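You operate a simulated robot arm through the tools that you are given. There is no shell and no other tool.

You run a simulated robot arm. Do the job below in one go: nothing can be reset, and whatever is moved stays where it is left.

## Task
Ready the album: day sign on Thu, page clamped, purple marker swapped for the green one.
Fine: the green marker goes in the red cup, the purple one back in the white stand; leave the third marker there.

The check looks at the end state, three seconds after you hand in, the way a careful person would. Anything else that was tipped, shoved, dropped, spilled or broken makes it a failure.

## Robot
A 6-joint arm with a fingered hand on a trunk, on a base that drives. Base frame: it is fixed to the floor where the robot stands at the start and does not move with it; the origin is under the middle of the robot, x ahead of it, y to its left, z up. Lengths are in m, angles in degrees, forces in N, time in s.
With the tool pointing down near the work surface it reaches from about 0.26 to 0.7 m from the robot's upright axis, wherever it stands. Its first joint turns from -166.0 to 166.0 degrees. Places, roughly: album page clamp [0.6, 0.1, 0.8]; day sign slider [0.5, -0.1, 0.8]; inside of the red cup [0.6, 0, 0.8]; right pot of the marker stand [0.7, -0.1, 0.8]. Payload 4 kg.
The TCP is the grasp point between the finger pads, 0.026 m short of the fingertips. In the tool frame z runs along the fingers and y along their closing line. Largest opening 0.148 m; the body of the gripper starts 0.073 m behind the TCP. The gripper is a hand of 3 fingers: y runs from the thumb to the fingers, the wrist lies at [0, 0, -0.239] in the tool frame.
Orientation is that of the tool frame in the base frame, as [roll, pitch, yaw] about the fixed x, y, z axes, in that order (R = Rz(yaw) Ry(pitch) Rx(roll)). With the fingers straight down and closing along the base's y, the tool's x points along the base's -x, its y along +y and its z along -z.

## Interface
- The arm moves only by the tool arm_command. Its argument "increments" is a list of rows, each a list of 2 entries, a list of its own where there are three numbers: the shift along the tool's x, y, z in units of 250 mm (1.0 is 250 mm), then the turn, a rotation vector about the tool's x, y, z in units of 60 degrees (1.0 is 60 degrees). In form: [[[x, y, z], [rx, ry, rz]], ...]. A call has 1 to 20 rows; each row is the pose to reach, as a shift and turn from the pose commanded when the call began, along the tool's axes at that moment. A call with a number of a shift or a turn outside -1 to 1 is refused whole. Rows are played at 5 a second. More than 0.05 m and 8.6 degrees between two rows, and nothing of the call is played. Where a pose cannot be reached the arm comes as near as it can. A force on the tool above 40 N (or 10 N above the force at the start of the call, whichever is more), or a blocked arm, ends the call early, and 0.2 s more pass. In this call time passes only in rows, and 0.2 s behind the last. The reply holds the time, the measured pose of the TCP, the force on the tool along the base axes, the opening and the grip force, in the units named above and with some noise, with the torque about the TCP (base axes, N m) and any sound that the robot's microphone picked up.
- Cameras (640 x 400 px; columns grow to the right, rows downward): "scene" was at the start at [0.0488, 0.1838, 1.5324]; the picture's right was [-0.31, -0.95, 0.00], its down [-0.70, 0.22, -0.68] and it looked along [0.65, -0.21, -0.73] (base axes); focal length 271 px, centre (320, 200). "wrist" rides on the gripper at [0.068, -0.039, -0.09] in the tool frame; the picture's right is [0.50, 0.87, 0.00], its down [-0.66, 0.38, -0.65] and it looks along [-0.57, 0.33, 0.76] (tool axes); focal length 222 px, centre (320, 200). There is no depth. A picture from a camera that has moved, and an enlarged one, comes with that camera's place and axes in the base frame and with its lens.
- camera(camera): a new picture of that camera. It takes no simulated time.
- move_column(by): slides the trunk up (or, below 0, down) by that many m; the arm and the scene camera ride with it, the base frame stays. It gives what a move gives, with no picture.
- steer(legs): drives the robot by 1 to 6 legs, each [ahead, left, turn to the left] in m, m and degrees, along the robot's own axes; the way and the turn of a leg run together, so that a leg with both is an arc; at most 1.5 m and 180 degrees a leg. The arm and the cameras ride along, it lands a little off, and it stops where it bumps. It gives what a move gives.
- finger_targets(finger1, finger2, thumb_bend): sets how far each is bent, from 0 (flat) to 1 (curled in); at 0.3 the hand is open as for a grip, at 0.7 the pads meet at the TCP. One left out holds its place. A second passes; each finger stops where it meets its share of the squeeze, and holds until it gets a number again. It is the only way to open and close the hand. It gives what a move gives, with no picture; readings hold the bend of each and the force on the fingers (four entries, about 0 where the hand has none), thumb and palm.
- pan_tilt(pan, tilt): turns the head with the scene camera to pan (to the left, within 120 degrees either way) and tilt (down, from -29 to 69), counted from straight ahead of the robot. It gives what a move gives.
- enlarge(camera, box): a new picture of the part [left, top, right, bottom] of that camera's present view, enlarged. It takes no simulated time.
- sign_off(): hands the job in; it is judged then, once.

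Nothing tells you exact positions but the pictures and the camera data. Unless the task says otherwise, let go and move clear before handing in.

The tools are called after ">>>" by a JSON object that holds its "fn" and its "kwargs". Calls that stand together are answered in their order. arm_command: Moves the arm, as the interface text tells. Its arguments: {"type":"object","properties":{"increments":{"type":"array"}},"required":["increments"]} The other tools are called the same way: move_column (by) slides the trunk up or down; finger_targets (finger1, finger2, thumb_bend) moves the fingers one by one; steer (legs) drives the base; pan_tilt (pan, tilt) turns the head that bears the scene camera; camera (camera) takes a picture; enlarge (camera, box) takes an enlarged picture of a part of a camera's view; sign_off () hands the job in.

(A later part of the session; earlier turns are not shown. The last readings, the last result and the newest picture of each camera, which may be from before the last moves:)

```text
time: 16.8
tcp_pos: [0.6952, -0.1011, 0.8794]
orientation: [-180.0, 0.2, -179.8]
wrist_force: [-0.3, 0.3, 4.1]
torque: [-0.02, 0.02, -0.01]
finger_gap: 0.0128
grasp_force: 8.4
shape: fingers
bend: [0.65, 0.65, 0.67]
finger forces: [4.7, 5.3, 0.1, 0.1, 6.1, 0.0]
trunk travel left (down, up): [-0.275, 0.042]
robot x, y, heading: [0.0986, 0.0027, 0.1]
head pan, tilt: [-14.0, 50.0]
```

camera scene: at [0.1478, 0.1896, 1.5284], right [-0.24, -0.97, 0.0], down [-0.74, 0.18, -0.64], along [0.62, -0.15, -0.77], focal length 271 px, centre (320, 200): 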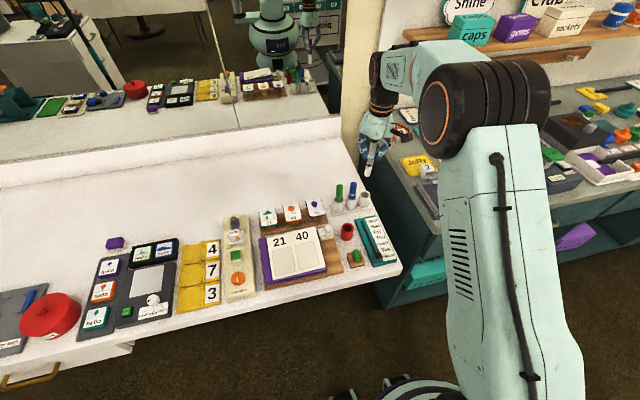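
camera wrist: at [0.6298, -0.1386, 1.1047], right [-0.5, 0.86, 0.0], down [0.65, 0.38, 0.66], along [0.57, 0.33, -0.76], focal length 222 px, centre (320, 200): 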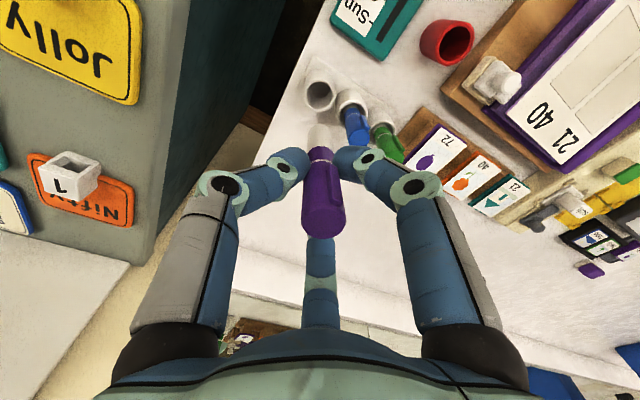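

A 4 N upward force shows the marker is resting on the pot floor. I'll release it gently.

>>> {"fn": "finger_targets", "kwargs": {"finger1": 0.5, "finger2": 0.5, "thumb_bend": 0.5}}

>>> {"fn": "camera", "kwargs": {"camera": "wrist"}}

>>> {"fn": "enlarge", "kwargs": {"camera": "scene", "box": [325, 155, 405, 215]}}

```text
time: 17.8
tcp_pos: [0.6959, -0.1014, 0.8788]
orientation: [179.9, 0.1, -179.8]
wrist_force: [-0.1, -0.6, 0.2]
torque: [0.0, 0.01, 0.01]
finger_gap: 0.0617
grasp_force: 0.0
shape: fingers
bend: [0.5, 0.5, 0.5]
finger forces: [0.0, 0.1, 0.0, 0.1, 0.1, 0.0]
trunk travel left (down, up): [-0.275, 0.042]
robot x, y, heading: [0.0967, -0.0015, -0.0]
head pan, tilt: [-14.0, 50.0]
```

```text
taken
camera wrist: at [0.6277, -0.1403, 0.9694], right [-0.5, 0.86, 0.0], down [0.65, 0.38, 0.66], along [0.57, 0.33, -0.76], focal length 222 px, centre (320, 200)
```

wrist: 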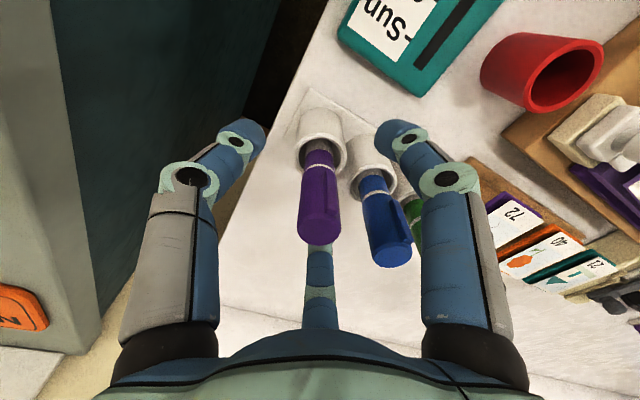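

```text
6.67 times, centred on (365, 185) of scene
camera zoom: at [0.1468, 0.1897, 1.5284], right [-0.24, -0.97, 0.0], down [-0.74, 0.18, -0.64], along [0.62, -0.15, -0.77], focal length 1804 px, centre (20, 300)
```

zoom: 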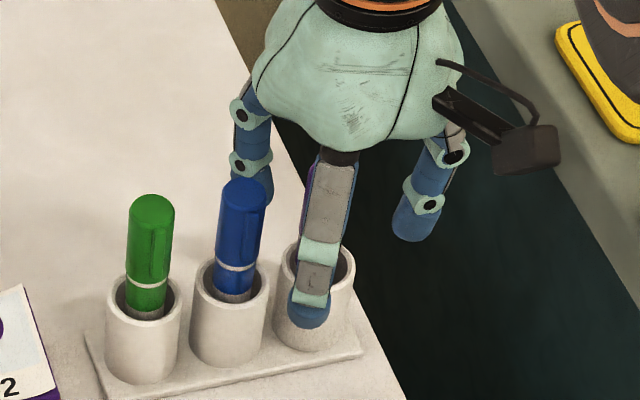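

The purple marker stands free in the right pot. I'll go straight up clear of the marker tops.

>>> {"fn": "arm_command", "kwargs": {"increments": [[[0, 0, -0.1], [0, 0, 0]], [[0, 0, -0.22], [0, 0, 0]], [[0, 0, -0.36], [0, 0, 0]], [[0, 0, -0.5], [0, 0, 0]]]}}

>>> {"fn": "enlarge", "kwargs": {"camera": "scene", "box": [325, 155, 405, 215]}}

>>> {"fn": "camera", "kwargs": {"camera": "wrist"}}

```text
time: 18.8
tcp_pos: [0.6938, -0.1018, 1.0054]
orientation: [179.9, 0.1, -179.7]
wrist_force: [-0.3, -0.2, 0.2]
torque: [-0.01, -0.01, 0.02]
finger_gap: 0.062
grasp_force: 0.1
shape: fingers
bend: [0.5, 0.5, 0.5]
finger forces: [0.1, 0.0, 0.0, 0.1, 0.0, 0.0]
trunk travel left (down, up): [-0.275, 0.042]
robot x, y, heading: [0.0995, 0.0019, -0.0]
head pan, tilt: [-14.0, 50.0]
```

```text
6.67 times, centred on (365, 185) of scene
camera zoom: at [0.1464, 0.1898, 1.5284], right [-0.24, -0.97, 0.0], down [-0.74, 0.18, -0.64], along [0.62, -0.15, -0.77], focal length 1804 px, centre (20, 300)
```

zoom: 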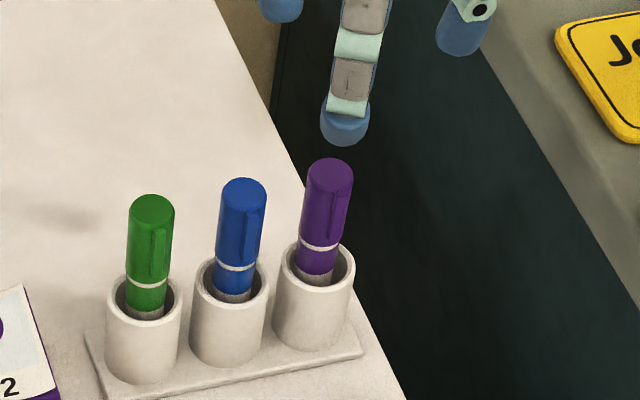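

```text
taken
camera wrist: at [0.6268, -0.1399, 1.0955], right [-0.5, 0.86, 0.0], down [0.65, 0.38, 0.66], along [0.57, 0.33, -0.76], focal length 222 px, centre (320, 200)
```

wrist: 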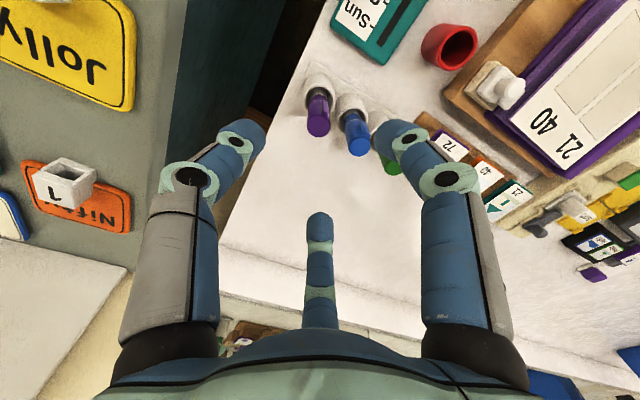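

The purple marker is properly in the right pot. Next is the clamp: I'll move over the gap between the empty cup and the clamp knob, high up, with the fingers closed to a point.

>>> {"fn": "arm_command", "kwargs": {"increments": [[[0.115, 0.122, 0], [0, 0, 0]], [[0.23, 0.244, 0], [0, 0, 0]], [[0.345, 0.366, 0], [0, 0, 0]], [[0.46, 0.488, 0], [0, 0, 0]]]}}

>>> {"fn": "finger_targets", "kwargs": {"finger1": 0.7, "finger2": 0.7, "thumb_bend": 0.7}}

>>> {"fn": "camera", "kwargs": {"camera": "wrist"}}

>>> {"fn": "enlarge", "kwargs": {"camera": "scene", "box": [290, 140, 390, 260]}}

>>> {"fn": "enlarge", "kwargs": {"camera": "wrist", "box": [260, 60, 400, 180]}}

```text
time: 19.8
tcp_pos: [0.5779, 0.0205, 1.0044]
orientation: [179.9, 0.1, -179.8]
wrist_force: [0.2, -1.3, -0.3]
torque: [-0.03, -0.05, -0.02]
finger_gap: 0.0621
grasp_force: 0.0
shape: fingers
bend: [0.5, 0.5, 0.5]
finger forces: [0.0, 0.1, 0.1, 0.0, 0.0, 0.1]
trunk travel left (down, up): [-0.275, 0.042]
robot x, y, heading: [0.0999, 0.0004, 0.1]
head pan, tilt: [-14.0, 50.0]
```

```text
time: 20.8
tcp_pos: [0.5784, 0.0179, 1.0055]
orientation: [179.9, 0.2, -179.7]
wrist_force: [0.4, 1.2, 0.9]
torque: [0.04, -0.02, 0.01]
finger_gap: 0.0004
grasp_force: 0.0
shape: fingers
bend: [0.69, 0.69, 0.7]
finger forces: [0.1, 0.0, 0.1, 0.0, 0.1, 0.0]
trunk travel left (down, up): [-0.275, 0.042]
robot x, y, heading: [0.1024, -0.0016, -0.0]
head pan, tilt: [-14.0, 50.0]
```

```text
taken
camera wrist: at [0.5116, -0.0195, 1.0951], right [-0.5, 0.86, 0.0], down [0.65, 0.38, 0.66], along [0.57, 0.33, -0.76], focal length 222 px, centre (320, 200)
```

wrist: 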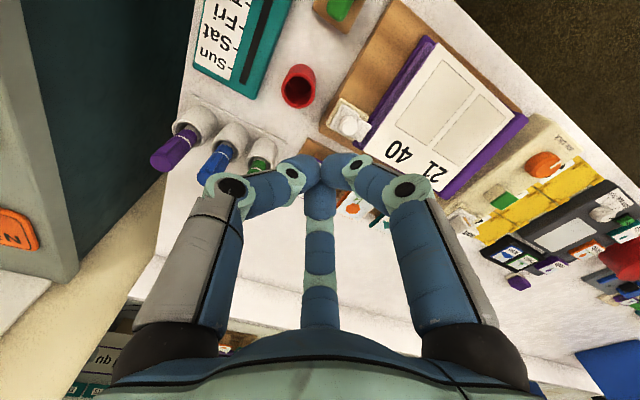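

```text
3.33 times, centred on (340, 200) of scene
camera zoom: at [0.1468, 0.1897, 1.5284], right [-0.24, -0.97, 0.0], down [-0.74, 0.18, -0.64], along [0.62, -0.15, -0.77], focal length 902 px, centre (253, 200)
```

zoom: 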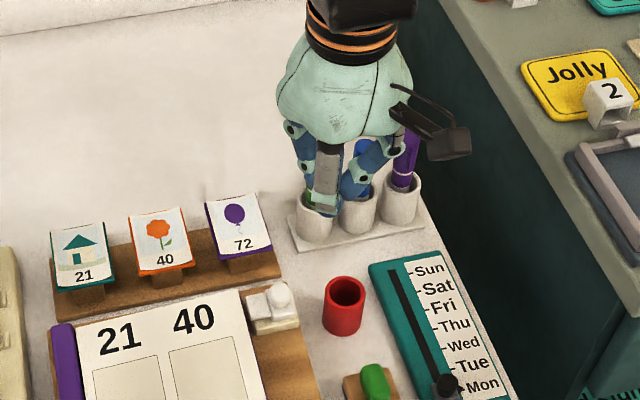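

```text
3.33 times, centred on (330, 120) of wrist
camera zoom: at [0.5116, -0.0195, 1.0951], right [-0.5, 0.86, 0.0], down [0.65, 0.38, 0.66], along [0.57, 0.33, -0.76], focal length 740 px, centre (287, 467)
```

zoom: 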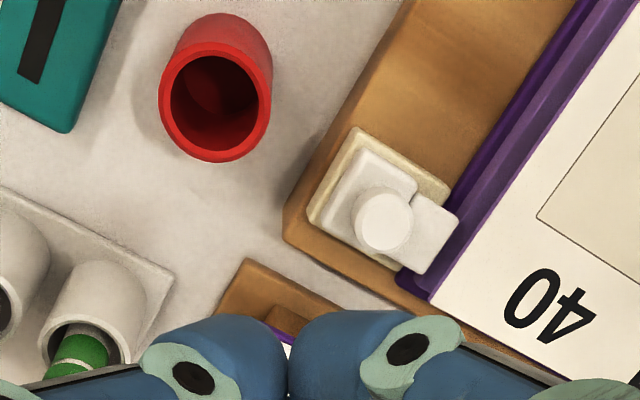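

The fingers form a closed tip. The clamp knob is near (0.582, 0.058) with its top at about 0.855. I'll descend just above that height first and check.

>>> {"fn": "arm_command", "kwargs": {"increments": [[[-0.016, 0.002, 0.1], [0, 0, 0]], [[-0.016, 0.002, 0.22], [0, 0, 0]], [[-0.016, 0.002, 0.34], [0, 0, 0]], [[-0.016, 0.002, 0.42], [0, 0, 0]]]}}

>>> {"fn": "camera", "kwargs": {"camera": "wrist"}}

>>> {"fn": "enlarge", "kwargs": {"camera": "scene", "box": [300, 190, 380, 250]}}

```text
time: 21.8
tcp_pos: [0.583, 0.0206, 0.8998]
orientation: [179.9, 0.2, -179.8]
wrist_force: [-0.6, -0.4, 0.0]
torque: [0.0, 0.0, 0.02]
finger_gap: 0.0003
grasp_force: 0.1
shape: fingers
bend: [0.69, 0.69, 0.7]
finger forces: [0.0, 0.0, 0.0, 0.0, 0.0, 0.0]
trunk travel left (down, up): [-0.275, 0.042]
robot x, y, heading: [0.1006, 0.001, 0.3]
head pan, tilt: [-14.0, 50.0]
```

```text
taken
camera wrist: at [0.516, -0.0177, 0.9895], right [-0.5, 0.86, 0.0], down [0.65, 0.38, 0.66], along [0.57, 0.33, -0.76], focal length 222 px, centre (320, 200)
```

wrist: 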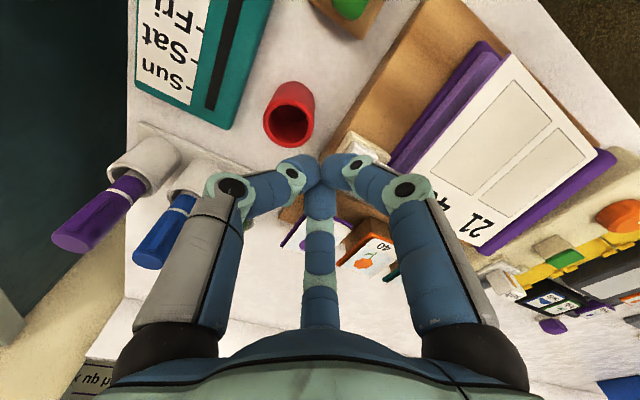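

```text
6.67 times, centred on (340, 220) of scene
camera zoom: at [0.147, 0.1897, 1.5284], right [-0.24, -0.97, 0.0], down [-0.74, 0.18, -0.64], along [0.62, -0.15, -0.77], focal length 1804 px, centre (187, 67)
```

zoom: 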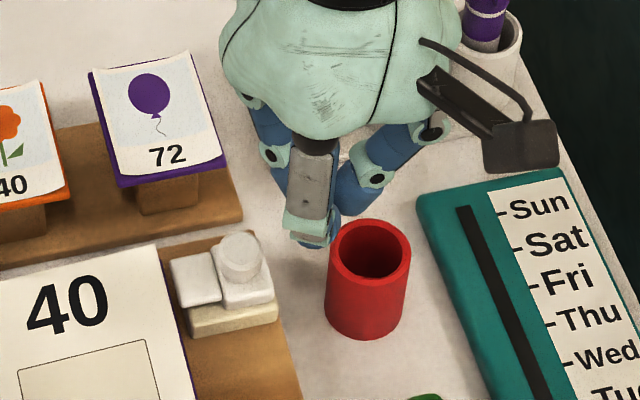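

The fingertip is above knob height and clear of the cup. I'll go down to knob level, about 12 mm above the cup rim, then check before pushing.

>>> {"fn": "arm_command", "kwargs": {"increments": [[[0, 0, 0.04], [0, 0, 0]], [[0, 0, 0.08], [0, 0, 0]], [[0, 0, 0.12], [0, 0, 0]]]}}

>>> {"fn": "enlarge", "kwargs": {"camera": "scene", "box": [300, 190, 380, 250]}}

>>> {"fn": "enlarge", "kwargs": {"camera": "wrist", "box": [240, 60, 400, 200]}}

```text
time: 22.6
tcp_pos: [0.584, 0.0202, 0.8699]
orientation: [179.9, 0.0, -179.8]
wrist_force: [-1.2, -0.3, 0.4]
torque: [0.01, 0.01, 0.0]
finger_gap: 0.0003
grasp_force: 0.1
shape: fingers
bend: [0.69, 0.69, 0.7]
finger forces: [0.0, 0.0, 0.0, 0.0, 0.0, 0.1]
trunk travel left (down, up): [-0.275, 0.042]
robot x, y, heading: [0.101, -0.0015, 0.2]
head pan, tilt: [-14.0, 50.0]
```

```text
6.67 times, centred on (340, 220) of scene
camera zoom: at [0.147, 0.1897, 1.5284], right [-0.24, -0.97, 0.0], down [-0.74, 0.18, -0.64], along [0.62, -0.15, -0.77], focal length 1804 px, centre (187, 67)
```

zoom: 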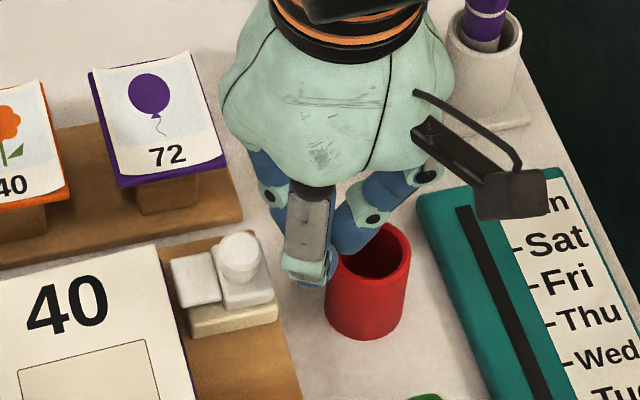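

```text
2.86 times, centred on (320, 130) of wrist
camera zoom: at [0.5156, -0.0181, 0.9598], right [-0.5, 0.86, 0.0], down [0.65, 0.38, 0.66], along [0.57, 0.33, -0.76], focal length 635 px, centre (320, 400)
```

zoom: 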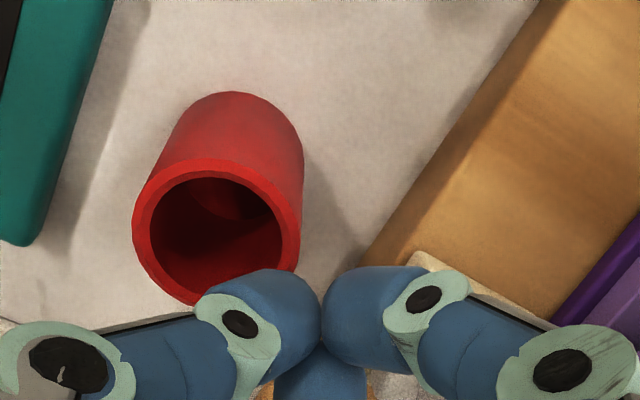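

The tip is level with the knob and about 13 mm from it. I'll push in +y in small steps and see how the clamp responds.

>>> {"fn": "arm_command", "kwargs": {"increments": [[[0, 0.016, 0], [0, 0, 0]], [[0, 0.032, 0], [0, 0, 0]], [[0, 0.048, 0], [0, 0, 0]], [[0, 0.064, 0], [0, 0, 0]], [[0, 0.08, 0], [0, 0, 0]], [[0, 0.092, 0], [0, 0, 0]]]}}

>>> {"fn": "enlarge", "kwargs": {"camera": "scene", "box": [290, 200, 370, 260]}}

```text
time: 24.0
tcp_pos: [0.5839, 0.0439, 0.8699]
orientation: [179.9, 0.1, -179.8]
wrist_force: [0.2, -2.0, 0.4]
torque: [-0.03, 0.04, 0.05]
finger_gap: 0.0
grasp_force: 0.0
shape: fingers
bend: [0.7, 0.7, 0.7]
finger forces: [1.2, 0.1, 0.0, 0.0, 0.0, 0.1]
trunk travel left (down, up): [-0.275, 0.042]
robot x, y, heading: [0.0994, 0.0016, 0.4]
head pan, tilt: [-14.0, 50.0]
```

```text
6.67 times, centred on (330, 230) of scene
camera zoom: at [0.1468, 0.1896, 1.5284], right [-0.24, -0.97, 0.0], down [-0.74, 0.18, -0.64], along [0.62, -0.15, -0.77], focal length 1804 px, centre (253, 0)
```

zoom: 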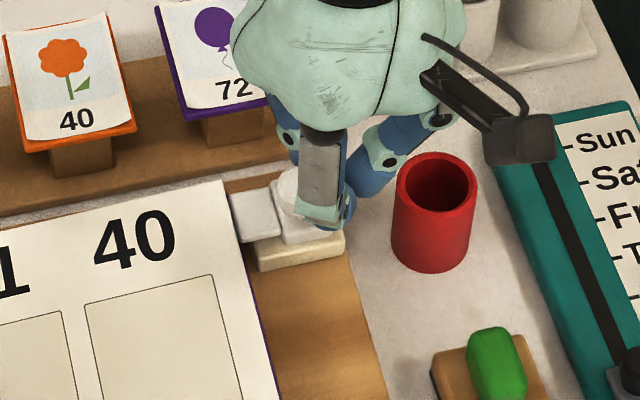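

Contact is made and the slide is moving with about 2 N. I'll push on.

>>> {"fn": "arm_command", "kwargs": {"increments": [[[0, 0.012, 0], [0, 0, 0]], [[0, 0.024, 0], [0, 0, 0]], [[0, 0.036, 0], [0, 0, 0]], [[0, 0.048, 0], [0, 0, 0]]]}}

>>> {"fn": "enlarge", "kwargs": {"camera": "scene", "box": [290, 200, 370, 260]}}

```text
time: 25.0
tcp_pos: [0.5823, 0.056, 0.8687]
orientation: [179.9, 0.1, -179.8]
wrist_force: [0.9, 0.5, 0.2]
torque: [-0.03, -0.02, -0.01]
finger_gap: 0.0
grasp_force: 0.1
shape: fingers
bend: [0.7, 0.7, 0.7]
finger forces: [0.1, 0.1, 0.0, 0.0, 0.1, 0.0]
trunk travel left (down, up): [-0.275, 0.042]
robot x, y, heading: [0.1021, 0.0009, 0.1]
head pan, tilt: [-14.0, 50.0]
```

```text
6.67 times, centred on (330, 230) of scene
camera zoom: at [0.1468, 0.1898, 1.5284], right [-0.24, -0.97, 0.0], down [-0.74, 0.18, -0.64], along [0.62, -0.15, -0.77], focal length 1804 px, centre (253, 0)
```

zoom: 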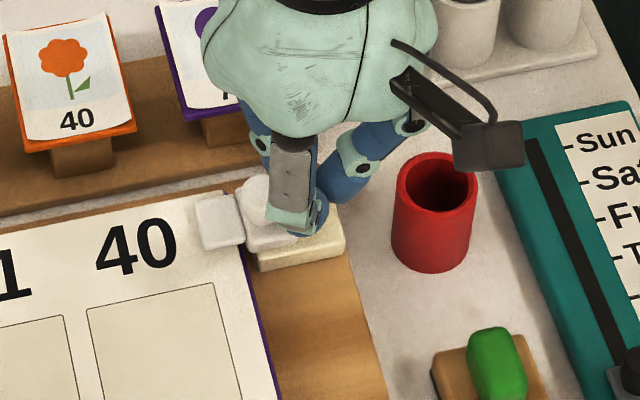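

The tongue now overlaps the page. I'll continue in small steps toward the end of its travel.

>>> {"fn": "arm_command", "kwargs": {"increments": [[[0, 0.008, 0], [0, 0, 0]], [[0, 0.016, 0], [0, 0, 0]], [[0, 0.024, 0], [0, 0, 0]]]}}

>>> {"fn": "enlarge", "kwargs": {"camera": "scene", "box": [290, 200, 370, 260]}}

```text
time: 25.8
tcp_pos: [0.5829, 0.0606, 0.8698]
orientation: [179.8, 0.1, -179.8]
wrist_force: [0.1, -1.8, 0.3]
torque: [-0.03, -0.01, 0.0]
finger_gap: 0.0003
grasp_force: 1.8
shape: fingers
bend: [0.7, 0.7, 0.7]
finger forces: [1.5, 1.9, 0.0, 0.0, 0.0, 0.1]
trunk travel left (down, up): [-0.275, 0.042]
robot x, y, heading: [0.0988, 0.0007, 0.4]
head pan, tilt: [-14.0, 50.0]
```

```text
6.67 times, centred on (330, 230) of scene
camera zoom: at [0.1468, 0.1893, 1.5284], right [-0.24, -0.97, 0.0], down [-0.74, 0.18, -0.64], along [0.62, -0.15, -0.77], focal length 1804 px, centre (253, 0)
```

zoom: 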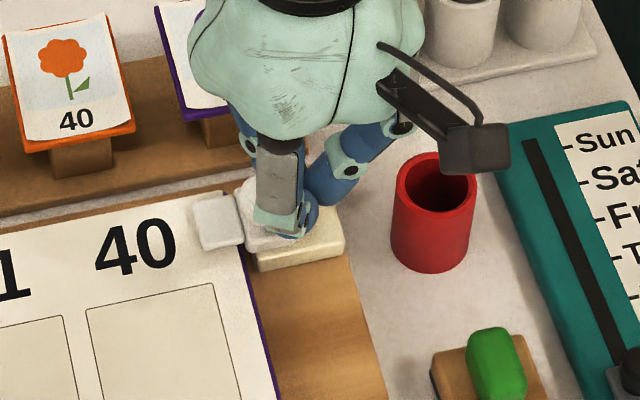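

>>> {"fn": "arm_command", "kwargs": {"increments": [[[0, 0.006, 0], [0, 0, 0]], [[0, 0.012, 0], [0, 0, 0]]]}}

>>> {"fn": "enlarge", "kwargs": {"camera": "scene", "box": [290, 200, 370, 260]}}

```text
time: 26.4
tcp_pos: [0.5824, 0.0644, 0.8695]
orientation: [179.9, 0.1, -179.8]
wrist_force: [0.6, -4.7, -0.9]
torque: [-0.11, 0.0, -0.04]
finger_gap: 0.0
grasp_force: 2.4
shape: fingers
bend: [0.7, 0.7, 0.7]
finger forces: [1.0, 4.6, 0.0, 0.0, 0.1, 0.0]
trunk travel left (down, up): [-0.275, 0.042]
robot x, y, heading: [0.0973, -0.003, 0.3]
head pan, tilt: [-14.0, 50.0]
```

```text
6.67 times, centred on (330, 230) of scene
camera zoom: at [0.1467, 0.1891, 1.5285], right [-0.24, -0.97, 0.0], down [-0.74, 0.18, -0.64], along [0.62, -0.15, -0.77], focal length 1804 px, centre (253, 0)
```

zoom: 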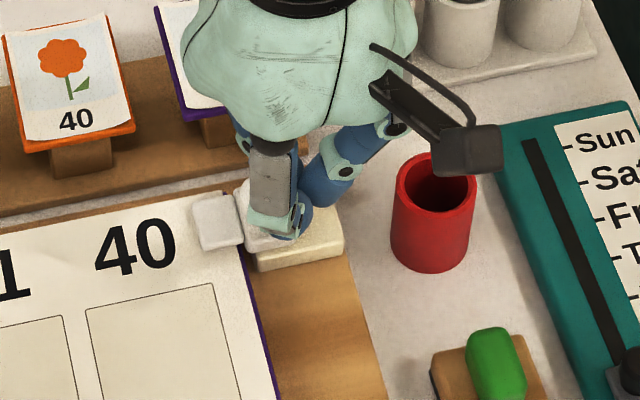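

The force climbs to 4.7 N while the tongue stays put, so the clamp is at its end stop over the page. I'll back off and rise.

>>> {"fn": "arm_command", "kwargs": {"increments": [[[0, -0.03, 0], [0, 0, 0]], [[0, -0.05, 0], [0, 0, 0]], [[0, -0.05, -0.1], [0, 0, 0]], [[0, -0.05, -0.22], [0, 0, 0]], [[0, -0.1, -0.36], [0, 0, 0]], [[0, -0.2, -0.48], [0, 0, 0]]]}}

>>> {"fn": "enlarge", "kwargs": {"camera": "scene", "box": [270, 190, 390, 270]}}

>>> {"fn": "enlarge", "kwargs": {"camera": "wrist", "box": [280, 40, 420, 160]}}

```text
time: 27.8
tcp_pos: [0.5824, 0.0137, 0.99]
orientation: [179.8, 0.1, -179.8]
wrist_force: [-0.5, 0.2, 0.3]
torque: [-0.01, -0.01, 0.01]
finger_gap: 0.0
grasp_force: 0.0
shape: fingers
bend: [0.7, 0.7, 0.7]
finger forces: [0.0, 0.1, 0.1, 0.1, 0.1, 0.0]
trunk travel left (down, up): [-0.275, 0.042]
robot x, y, heading: [0.1003, 0.002, -0.0]
head pan, tilt: [-14.0, 50.0]
```

```text
5.00 times, centred on (330, 230) of scene
camera zoom: at [0.1464, 0.189, 1.5285], right [-0.24, -0.97, 0.0], down [-0.74, 0.18, -0.64], along [0.62, -0.15, -0.77], focal length 1353 px, centre (270, 50)
```

zoom: 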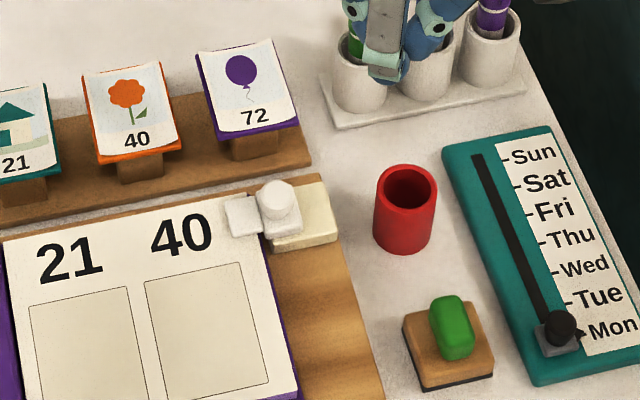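

```text
3.33 times, centred on (350, 100) of wrist
camera zoom: at [0.5161, -0.0249, 1.0804], right [-0.5, 0.86, 0.0], down [0.65, 0.38, 0.66], along [0.57, 0.33, -0.76], focal length 740 px, centre (220, 533)
```

zoom: 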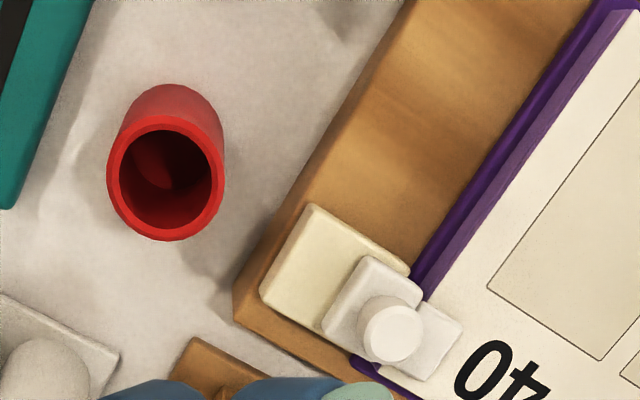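

The tongue clearly lies over the page edge. Next is the day slider: I'll move high above the table edge behind the knob and turn the hand 30° so two fingertips straddle the push direction (+x).

>>> {"fn": "arm_command", "kwargs": {"increments": [[[0.114, -0.066, 0], [0, 0, -0.1]], [[0.228, -0.132, 0], [0, 0, -0.2]], [[0.342, -0.198, 0], [0, 0, -0.3]], [[0.456, -0.264, 0], [0, 0, -0.4]], [[0.57, -0.331, 0], [0, 0, -0.5]]]}}

>>> {"fn": "camera", "kwargs": {"camera": "wrist"}}

>>> {"fn": "enlarge", "kwargs": {"camera": "scene", "box": [310, 180, 430, 300]}}

```text
time: 29.0
tcp_pos: [0.4395, -0.0701, 0.99]
orientation: [180.0, 0.2, -149.7]
wrist_force: [0.0, 0.6, -0.7]
torque: [-0.03, 0.02, -0.02]
finger_gap: 0.0001
grasp_force: 0.0
shape: fingers
bend: [0.7, 0.7, 0.7]
finger forces: [0.0, 0.0, 0.1, 0.0, 0.1, 0.0]
trunk travel left (down, up): [-0.275, 0.042]
robot x, y, heading: [0.0995, 0.003, -0.1]
head pan, tilt: [-14.0, 50.0]
```

```text
taken
camera wrist: at [0.4013, -0.1365, 1.0798], right [-0.87, 0.5, 0.0], down [0.37, 0.66, 0.66], along [0.33, 0.57, -0.76], focal length 222 px, centre (320, 200)
```

wrist: 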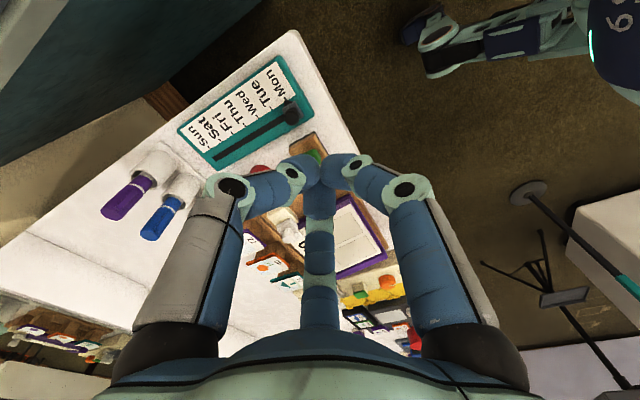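

```text
3.33 times, centred on (370, 240) of scene
camera zoom: at [0.1459, 0.1894, 1.5284], right [-0.24, -0.97, 0.0], down [-0.74, 0.18, -0.64], along [0.62, -0.15, -0.77], focal length 902 px, centre (153, 67)
```

zoom: 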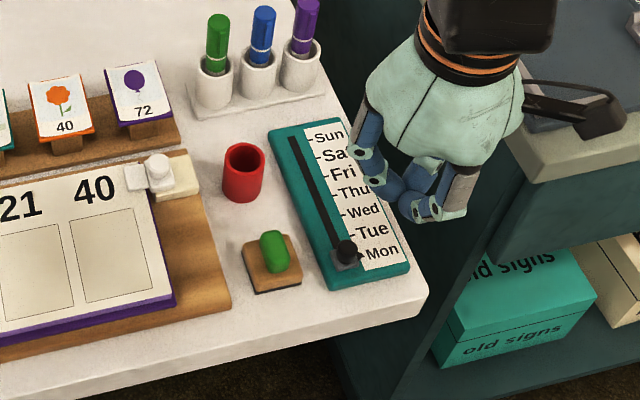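

>>> {"fn": "enlarge", "kwargs": {"camera": "wrist", "box": [170, 50, 330, 170]}}

>>> {"fn": "enlarge", "kwargs": {"camera": "scene", "box": [355, 215, 435, 275]}}

```text
3.33 times, centred on (250, 110) of wrist
camera zoom: at [0.4013, -0.1365, 1.0798], right [-0.87, 0.5, 0.0], down [0.37, 0.66, 0.66], along [0.33, 0.57, -0.76], focal length 740 px, centre (553, 500)
```

zoom: 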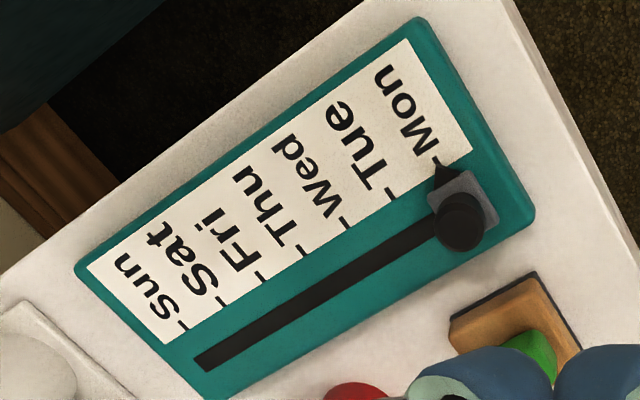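

```text
6.67 times, centred on (395, 245) of scene
camera zoom: at [0.1459, 0.1894, 1.5284], right [-0.24, -0.97, 0.0], down [-0.74, 0.18, -0.64], along [0.62, -0.15, -0.77], focal length 1804 px, centre (-180, -100)
```

zoom: 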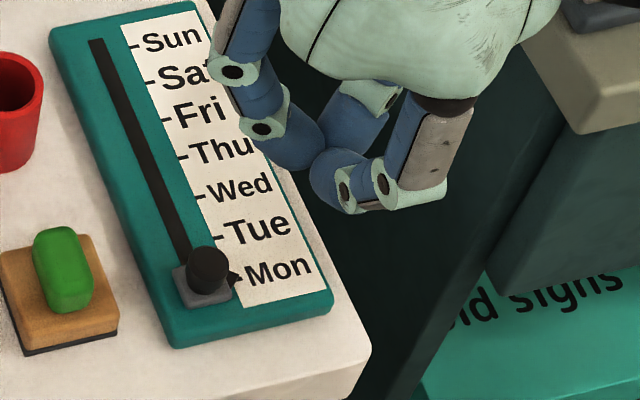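

The knob is confirmed at about (0.477, -0.068), with Thu about 65 mm ahead of it. I'll descend behind the knob in two stages.

>>> {"fn": "arm_command", "kwargs": {"increments": [[[0, 0.006, 0.12], [0, 0, 0]], [[0, 0.006, 0.24], [0, 0, 0]], [[0, 0.006, 0.36], [0, 0, 0]], [[0, 0.006, 0.48], [0, 0, 0]]]}}

>>> {"fn": "enlarge", "kwargs": {"camera": "scene", "box": [340, 200, 440, 280]}}

>>> {"fn": "enlarge", "kwargs": {"camera": "wrist", "box": [230, 60, 390, 180]}}

```text
time: 30.0
tcp_pos: [0.4399, -0.0671, 0.8682]
orientation: [180.0, 0.2, -149.8]
wrist_force: [-0.5, -0.7, -0.4]
torque: [0.03, 0.0, -0.01]
finger_gap: 0.0
grasp_force: 0.1
shape: fingers
bend: [0.7, 0.7, 0.7]
finger forces: [0.0, 0.0, 0.1, 0.0, 0.1, 0.0]
trunk travel left (down, up): [-0.275, 0.042]
robot x, y, heading: [0.1004, 0.0018, 0.2]
head pan, tilt: [-14.0, 50.0]
```

```text
5.00 times, centred on (390, 240) of scene
camera zoom: at [0.1474, 0.1896, 1.5284], right [-0.24, -0.97, 0.0], down [-0.74, 0.18, -0.64], along [0.62, -0.15, -0.77], focal length 1353 px, centre (-30, 0)
```

zoom: 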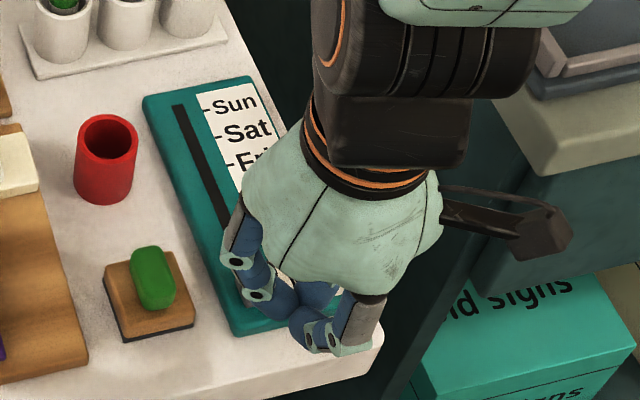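

```text
3.33 times, centred on (310, 120) of wrist
camera zoom: at [0.4016, -0.1345, 0.9587], right [-0.87, 0.5, 0.0], down [0.37, 0.66, 0.66], along [0.33, 0.57, -0.76], focal length 740 px, centre (353, 467)
```

zoom: 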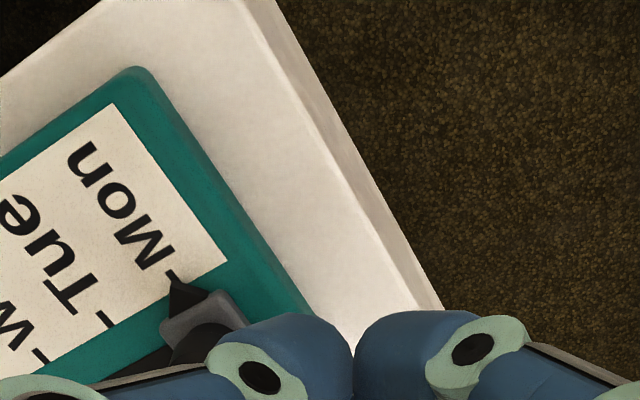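

>>> {"fn": "arm_command", "kwargs": {"increments": [[[0, 0, 0.04], [0, 0, 0]], [[0, 0, 0.08], [0, 0, 0]], [[0, 0, 0.125], [0, 0, 0]]]}}

>>> {"fn": "enlarge", "kwargs": {"camera": "wrist", "box": [230, 60, 390, 180]}}

>>> {"fn": "enlarge", "kwargs": {"camera": "scene", "box": [340, 200, 440, 280]}}

```text
time: 30.8
tcp_pos: [0.4417, -0.0678, 0.8382]
orientation: [179.9, 0.0, -149.8]
wrist_force: [0.1, 0.5, 0.0]
torque: [0.01, 0.04, -0.01]
finger_gap: 0.0001
grasp_force: 0.0
shape: fingers
bend: [0.7, 0.7, 0.7]
finger forces: [0.0, 0.1, 0.0, 0.0, 0.0, 0.0]
trunk travel left (down, up): [-0.275, 0.042]
robot x, y, heading: [0.101, -0.0028, -0.0]
head pan, tilt: [-14.0, 50.0]
```

```text
3.33 times, centred on (310, 120) of wrist
camera zoom: at [0.4017, -0.1348, 0.9279], right [-0.87, 0.5, 0.0], down [0.38, 0.66, 0.66], along [0.33, 0.57, -0.76], focal length 740 px, centre (353, 467)
```

zoom: 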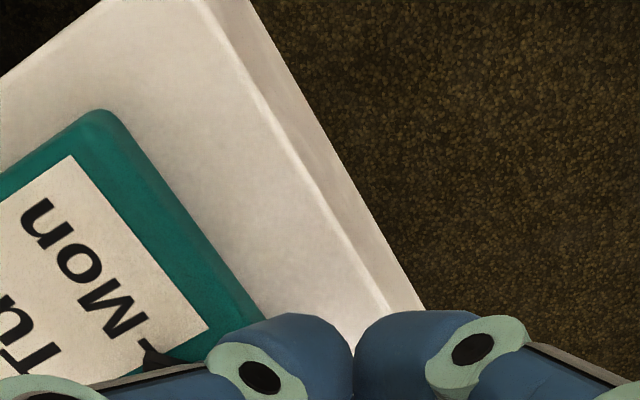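

```text
5.00 times, centred on (390, 240) of scene
camera zoom: at [0.1472, 0.1896, 1.5284], right [-0.24, -0.97, 0.0], down [-0.74, 0.18, -0.64], along [0.62, -0.15, -0.77], focal length 1353 px, centre (-30, 0)
```

zoom: 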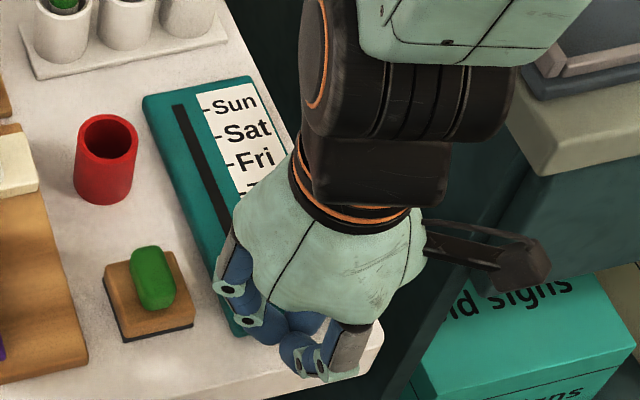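

The tip is behind the knob at the right height with no contact yet. I'll push in +x, first to around Wed.

>>> {"fn": "arm_command", "kwargs": {"increments": [[[-0.0251, -0.0146, 0], [0, 0, 0]], [[-0.0501, -0.0292, 0], [0, 0, 0]], [[-0.0752, -0.0438, 0], [0, 0, 0]], [[-0.1003, -0.0584, 0], [0, 0, 0]], [[-0.1253, -0.073, 0], [0, 0, 0]], [[-0.1504, -0.0876, 0], [0, 0, 0]], [[-0.1754, -0.1021, 0], [0, 0, 0]], [[-0.2005, -0.1167, 0], [0, 0, 0]]]}}

>>> {"fn": "enlarge", "kwargs": {"camera": "scene", "box": [340, 190, 440, 270]}}

>>> {"fn": "camera", "kwargs": {"camera": "wrist"}}

```text
time: 32.6
tcp_pos: [0.4978, -0.0676, 0.8374]
orientation: [180.0, 0.1, -149.8]
wrist_force: [-0.4, 0.3, 0.8]
torque: [-0.01, 0.01, 0.01]
finger_gap: 0.0001
grasp_force: 0.1
shape: fingers
bend: [0.7, 0.7, 0.7]
finger forces: [0.0, 0.0, 0.0, 0.0, 0.0, 0.1]
trunk travel left (down, up): [-0.275, 0.042]
robot x, y, heading: [0.1033, 0.0005, 0.1]
head pan, tilt: [-14.0, 50.0]
```

```text
5.00 times, centred on (390, 230) of scene
camera zoom: at [0.1469, 0.1897, 1.5284], right [-0.24, -0.97, 0.0], down [-0.74, 0.18, -0.64], along [0.62, -0.15, -0.77], focal length 1353 px, centre (-30, 50)
```

zoom: 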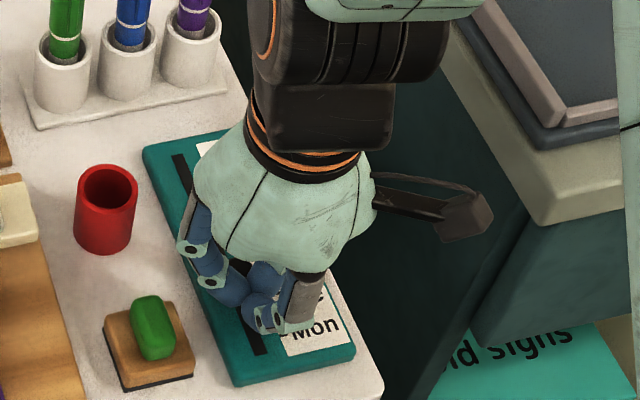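

```text
taken
camera wrist: at [0.46, -0.1348, 0.928], right [-0.87, 0.5, 0.0], down [0.37, 0.66, 0.66], along [0.33, 0.57, -0.76], focal length 222 px, centre (320, 200)
```

wrist: 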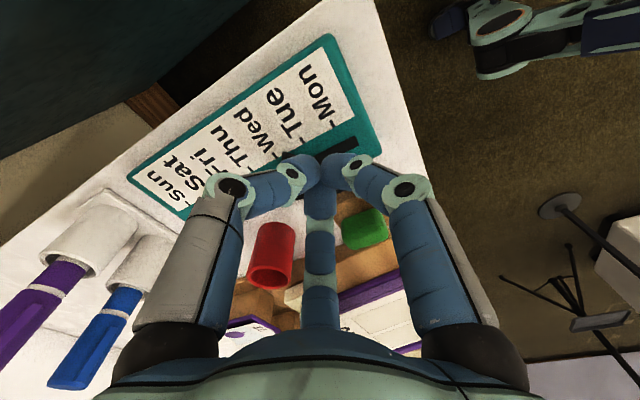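

>>> {"fn": "enlarge", "kwargs": {"camera": "wrist", "box": [180, 90, 340, 210]}}

```text
3.33 times, centred on (260, 150) of wrist
camera zoom: at [0.46, -0.1348, 0.928], right [-0.87, 0.5, 0.0], down [0.37, 0.66, 0.66], along [0.33, 0.57, -0.76], focal length 740 px, centre (520, 367)
```

zoom: 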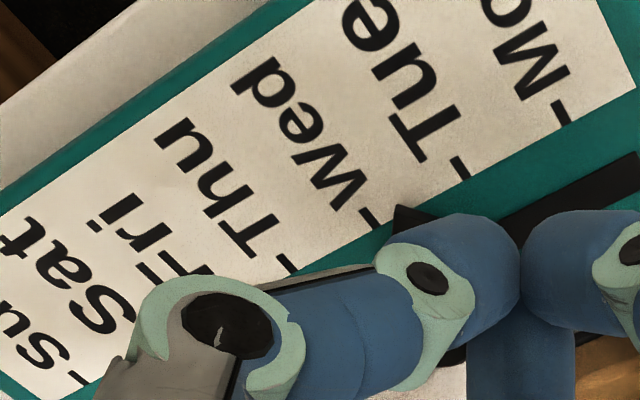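

The arrow is just short of Wed, so I can track it from the wrist camera. I'll push 18 mm more.

>>> {"fn": "arm_command", "kwargs": {"increments": [[[-0.0156, -0.0091, 0], [0, 0, 0]], [[-0.0311, -0.0181, 0], [0, 0, 0]], [[-0.0467, -0.0272, 0], [0, 0, 0]], [[-0.0622, -0.0362, 0], [0, 0, 0]]]}}

>>> {"fn": "enlarge", "kwargs": {"camera": "wrist", "box": [180, 90, 340, 210]}}

```text
time: 33.6
tcp_pos: [0.5159, -0.0682, 0.8386]
orientation: [-180.0, 0.1, -149.8]
wrist_force: [-0.2, 0.8, 0.4]
torque: [-0.01, 0.0, 0.03]
finger_gap: 0.0001
grasp_force: 0.1
shape: fingers
bend: [0.7, 0.7, 0.7]
finger forces: [0.1, 0.0, 0.1, 0.1, 0.0, 0.0]
trunk travel left (down, up): [-0.275, 0.042]
robot x, y, heading: [0.0968, 0.0007, -0.3]
head pan, tilt: [-14.0, 50.0]
```

```text
3.33 times, centred on (260, 150) of wrist
camera zoom: at [0.4779, -0.1347, 0.9283], right [-0.87, 0.5, 0.0], down [0.37, 0.66, 0.66], along [0.33, 0.57, -0.76], focal length 740 px, centre (520, 367)
```

zoom: 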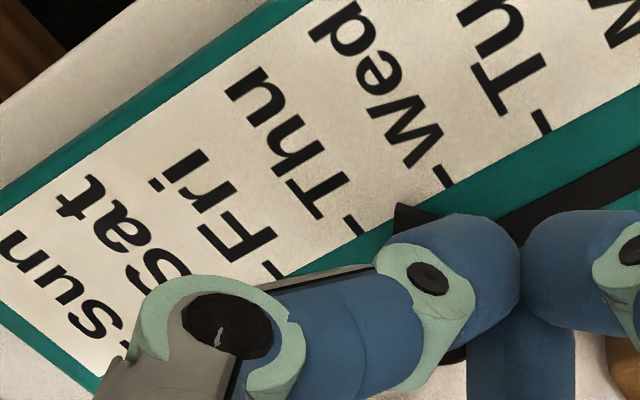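

The arrow is about halfway between Wed and Thu. I'll push 8 mm more and recheck.

>>> {"fn": "arm_command", "kwargs": {"increments": [[[-0.0138, -0.008, 0], [0, 0, 0]], [[-0.0277, -0.0161, 0], [0, 0, 0]]]}}

>>> {"fn": "enlarge", "kwargs": {"camera": "wrist", "box": [220, 110, 320, 185]}}

>>> {"fn": "enlarge", "kwargs": {"camera": "scene", "box": [340, 190, 440, 270]}}

```text
time: 34.2
tcp_pos: [0.5249, -0.0678, 0.8381]
orientation: [180.0, 0.0, -149.8]
wrist_force: [0.6, -0.5, 0.5]
torque: [0.03, -0.01, 0.03]
finger_gap: 0.0
grasp_force: 0.2
shape: fingers
bend: [0.7, 0.7, 0.7]
finger forces: [0.0, 0.1, 0.0, 0.0, 0.1, 0.1]
trunk travel left (down, up): [-0.275, 0.042]
robot x, y, heading: [0.0989, -0.0008, 0.1]
head pan, tilt: [-14.0, 50.0]
```

```text
5.33 times, centred on (270, 148) of wrist
camera zoom: at [0.4857, -0.1346, 0.9283], right [-0.87, 0.5, 0.0], down [0.38, 0.66, 0.66], along [0.33, 0.57, -0.76], focal length 1185 px, centre (587, 480)
```

zoom: 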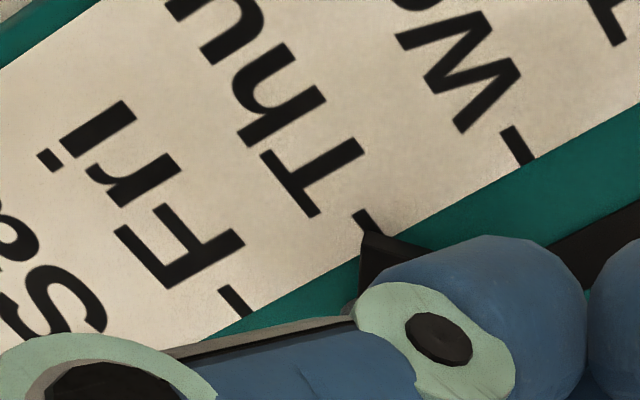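

```text
5.00 times, centred on (390, 230) of scene
camera zoom: at [0.1469, 0.1897, 1.5284], right [-0.24, -0.97, 0.0], down [-0.74, 0.18, -0.64], along [0.62, -0.15, -0.77], focal length 1353 px, centre (-30, 50)
```

zoom: 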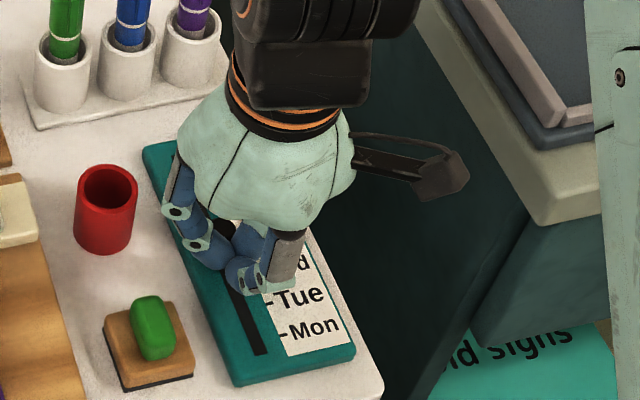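

The arrow tip now sits at the Thu tick. I'll back straight off from the knob, rise, and check it from above.

>>> {"fn": "arm_command", "kwargs": {"increments": [[[0.0346, 0.0201, 0], [0, 0, 0]], [[0.0692, 0.0402, 0], [0, 0, 0]], [[0.1037, 0.0604, -0.05], [0, 0, 0]], [[0.1037, 0.0604, -0.2], [0, 0, 0]], [[0.1037, 0.0604, -0.35], [0, 0, 0]], [[0.1037, 0.0604, -0.5], [0, 0, 0]], [[0.1037, 0.0604, -0.62], [0, 0, 0]]]}}

>>> {"fn": "enlarge", "kwargs": {"camera": "wrist", "box": [170, 60, 330, 180]}}

>>> {"fn": "enlarge", "kwargs": {"camera": "scene", "box": [340, 190, 440, 270]}}

```text
time: 35.8
tcp_pos: [0.4927, -0.0684, 0.9929]
orientation: [180.0, 0.1, -149.7]
wrist_force: [0.1, 0.2, 0.0]
torque: [0.0, 0.0, 0.01]
finger_gap: 0.0
grasp_force: 0.0
shape: fingers
bend: [0.7, 0.7, 0.7]
finger forces: [0.0, 0.1, 0.1, 0.1, 0.0, 0.1]
trunk travel left (down, up): [-0.275, 0.042]
robot x, y, heading: [0.0959, -0.003, 0.2]
head pan, tilt: [-14.0, 50.0]
```

```text
3.33 times, centred on (250, 120) of wrist
camera zoom: at [0.4552, -0.135, 1.0837], right [-0.87, 0.5, 0.0], down [0.38, 0.66, 0.65], along [0.33, 0.57, -0.76], focal length 740 px, centre (553, 467)
```

zoom: 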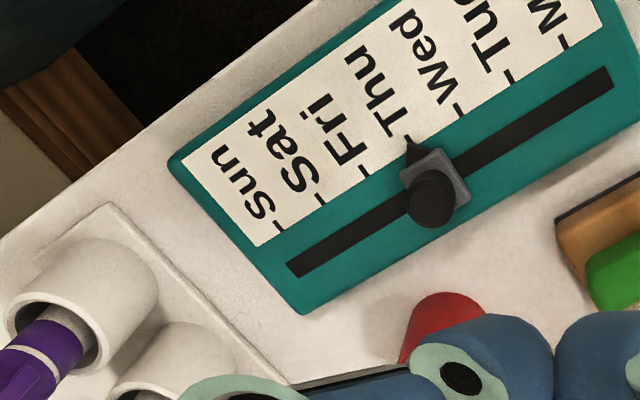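

```text
5.00 times, centred on (390, 230) of scene
camera zoom: at [0.1463, 0.1898, 1.5284], right [-0.24, -0.97, 0.0], down [-0.74, 0.18, -0.64], along [0.62, -0.15, -0.77], focal length 1353 px, centre (-30, 50)
```

zoom: 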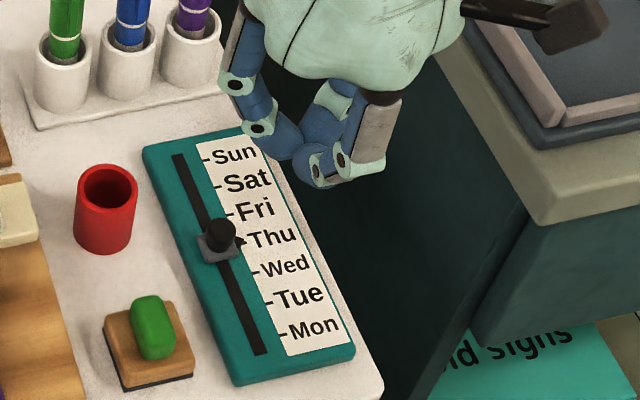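

>>> {"fn": "enlarge", "kwargs": {"camera": "wrist", "box": [240, 70, 304, 118]}}

>>> {"fn": "enlarge", "kwargs": {"camera": "scene", "box": [370, 215, 410, 245]}}

```text
8.33 times, centred on (272, 94) of wrist
camera zoom: at [0.4552, -0.135, 1.0837], right [-0.87, 0.5, 0.0], down [0.38, 0.66, 0.65], along [0.33, 0.57, -0.76], focal length 1851 px, centre (720, 1083)
```

zoom: 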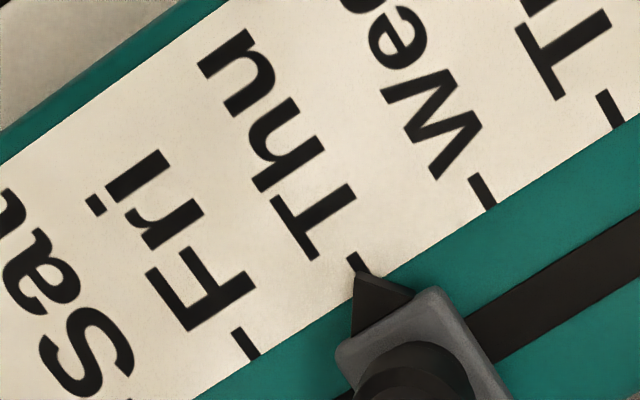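

```text
13.33 times, centred on (390, 230) of scene
camera zoom: at [0.1463, 0.1898, 1.5284], right [-0.24, -0.97, 0.0], down [-0.74, 0.18, -0.64], along [0.62, -0.15, -0.77], focal length 3609 px, centre (-613, -200)
```

zoom: 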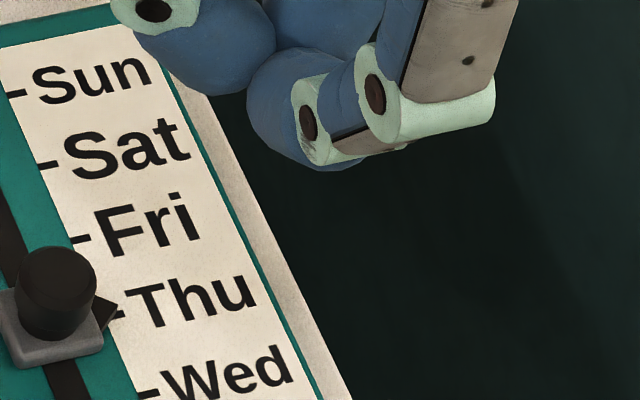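

The arrow points at Thu from both views. Next is the green marker: I'll turn the hand by -90° so that no finger faces the blue marker and the wrist camera sits on the near-left side, moving toward the stand at a safe height.

>>> {"fn": "arm_command", "kwargs": {"increments": [[[-0.062, -0.013, -0.02], [0, 0, 0.125]], [[-0.124, -0.026, -0.04], [0, 0, 0.25]], [[-0.186, -0.039, -0.06], [0, 0, 0.375]], [[-0.248, -0.052, -0.06], [0, 0, 0.5]], [[-0.31, -0.065, -0.06], [0, 0, 0.625]], [[-0.372, -0.077, -0.06], [0, 0, 0.75]]]}}

>>> {"fn": "camera", "kwargs": {"camera": "scene"}}

```text
time: 37.2
tcp_pos: [0.5847, -0.0375, 1.0077]
orientation: [179.9, 0.0, 165.2]
wrist_force: [-0.2, 0.5, 0.3]
torque: [0.05, -0.02, 0.01]
finger_gap: 0.0001
grasp_force: 0.1
shape: fingers
bend: [0.7, 0.7, 0.7]
finger forces: [0.0, 0.0, 0.1, 0.0, 0.0, 0.0]
trunk travel left (down, up): [-0.275, 0.042]
robot x, y, heading: [0.1042, -0.0008, 0.2]
head pan, tilt: [-14.0, 50.0]
```

```text
taken
camera scene: at [0.1473, 0.1898, 1.5284], right [-0.24, -0.97, 0.0], down [-0.74, 0.18, -0.64], along [0.62, -0.15, -0.77], focal length 271 px, centre (320, 200)
```

scene: 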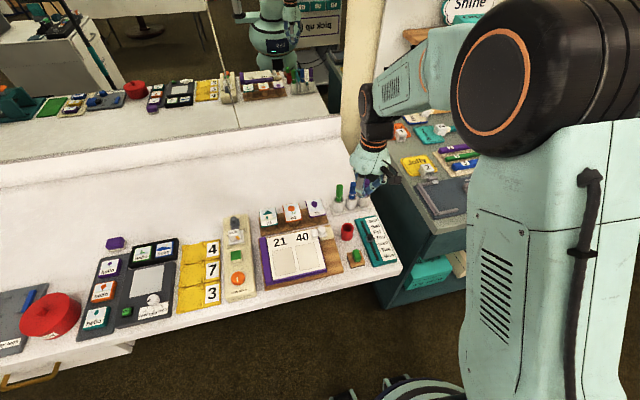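

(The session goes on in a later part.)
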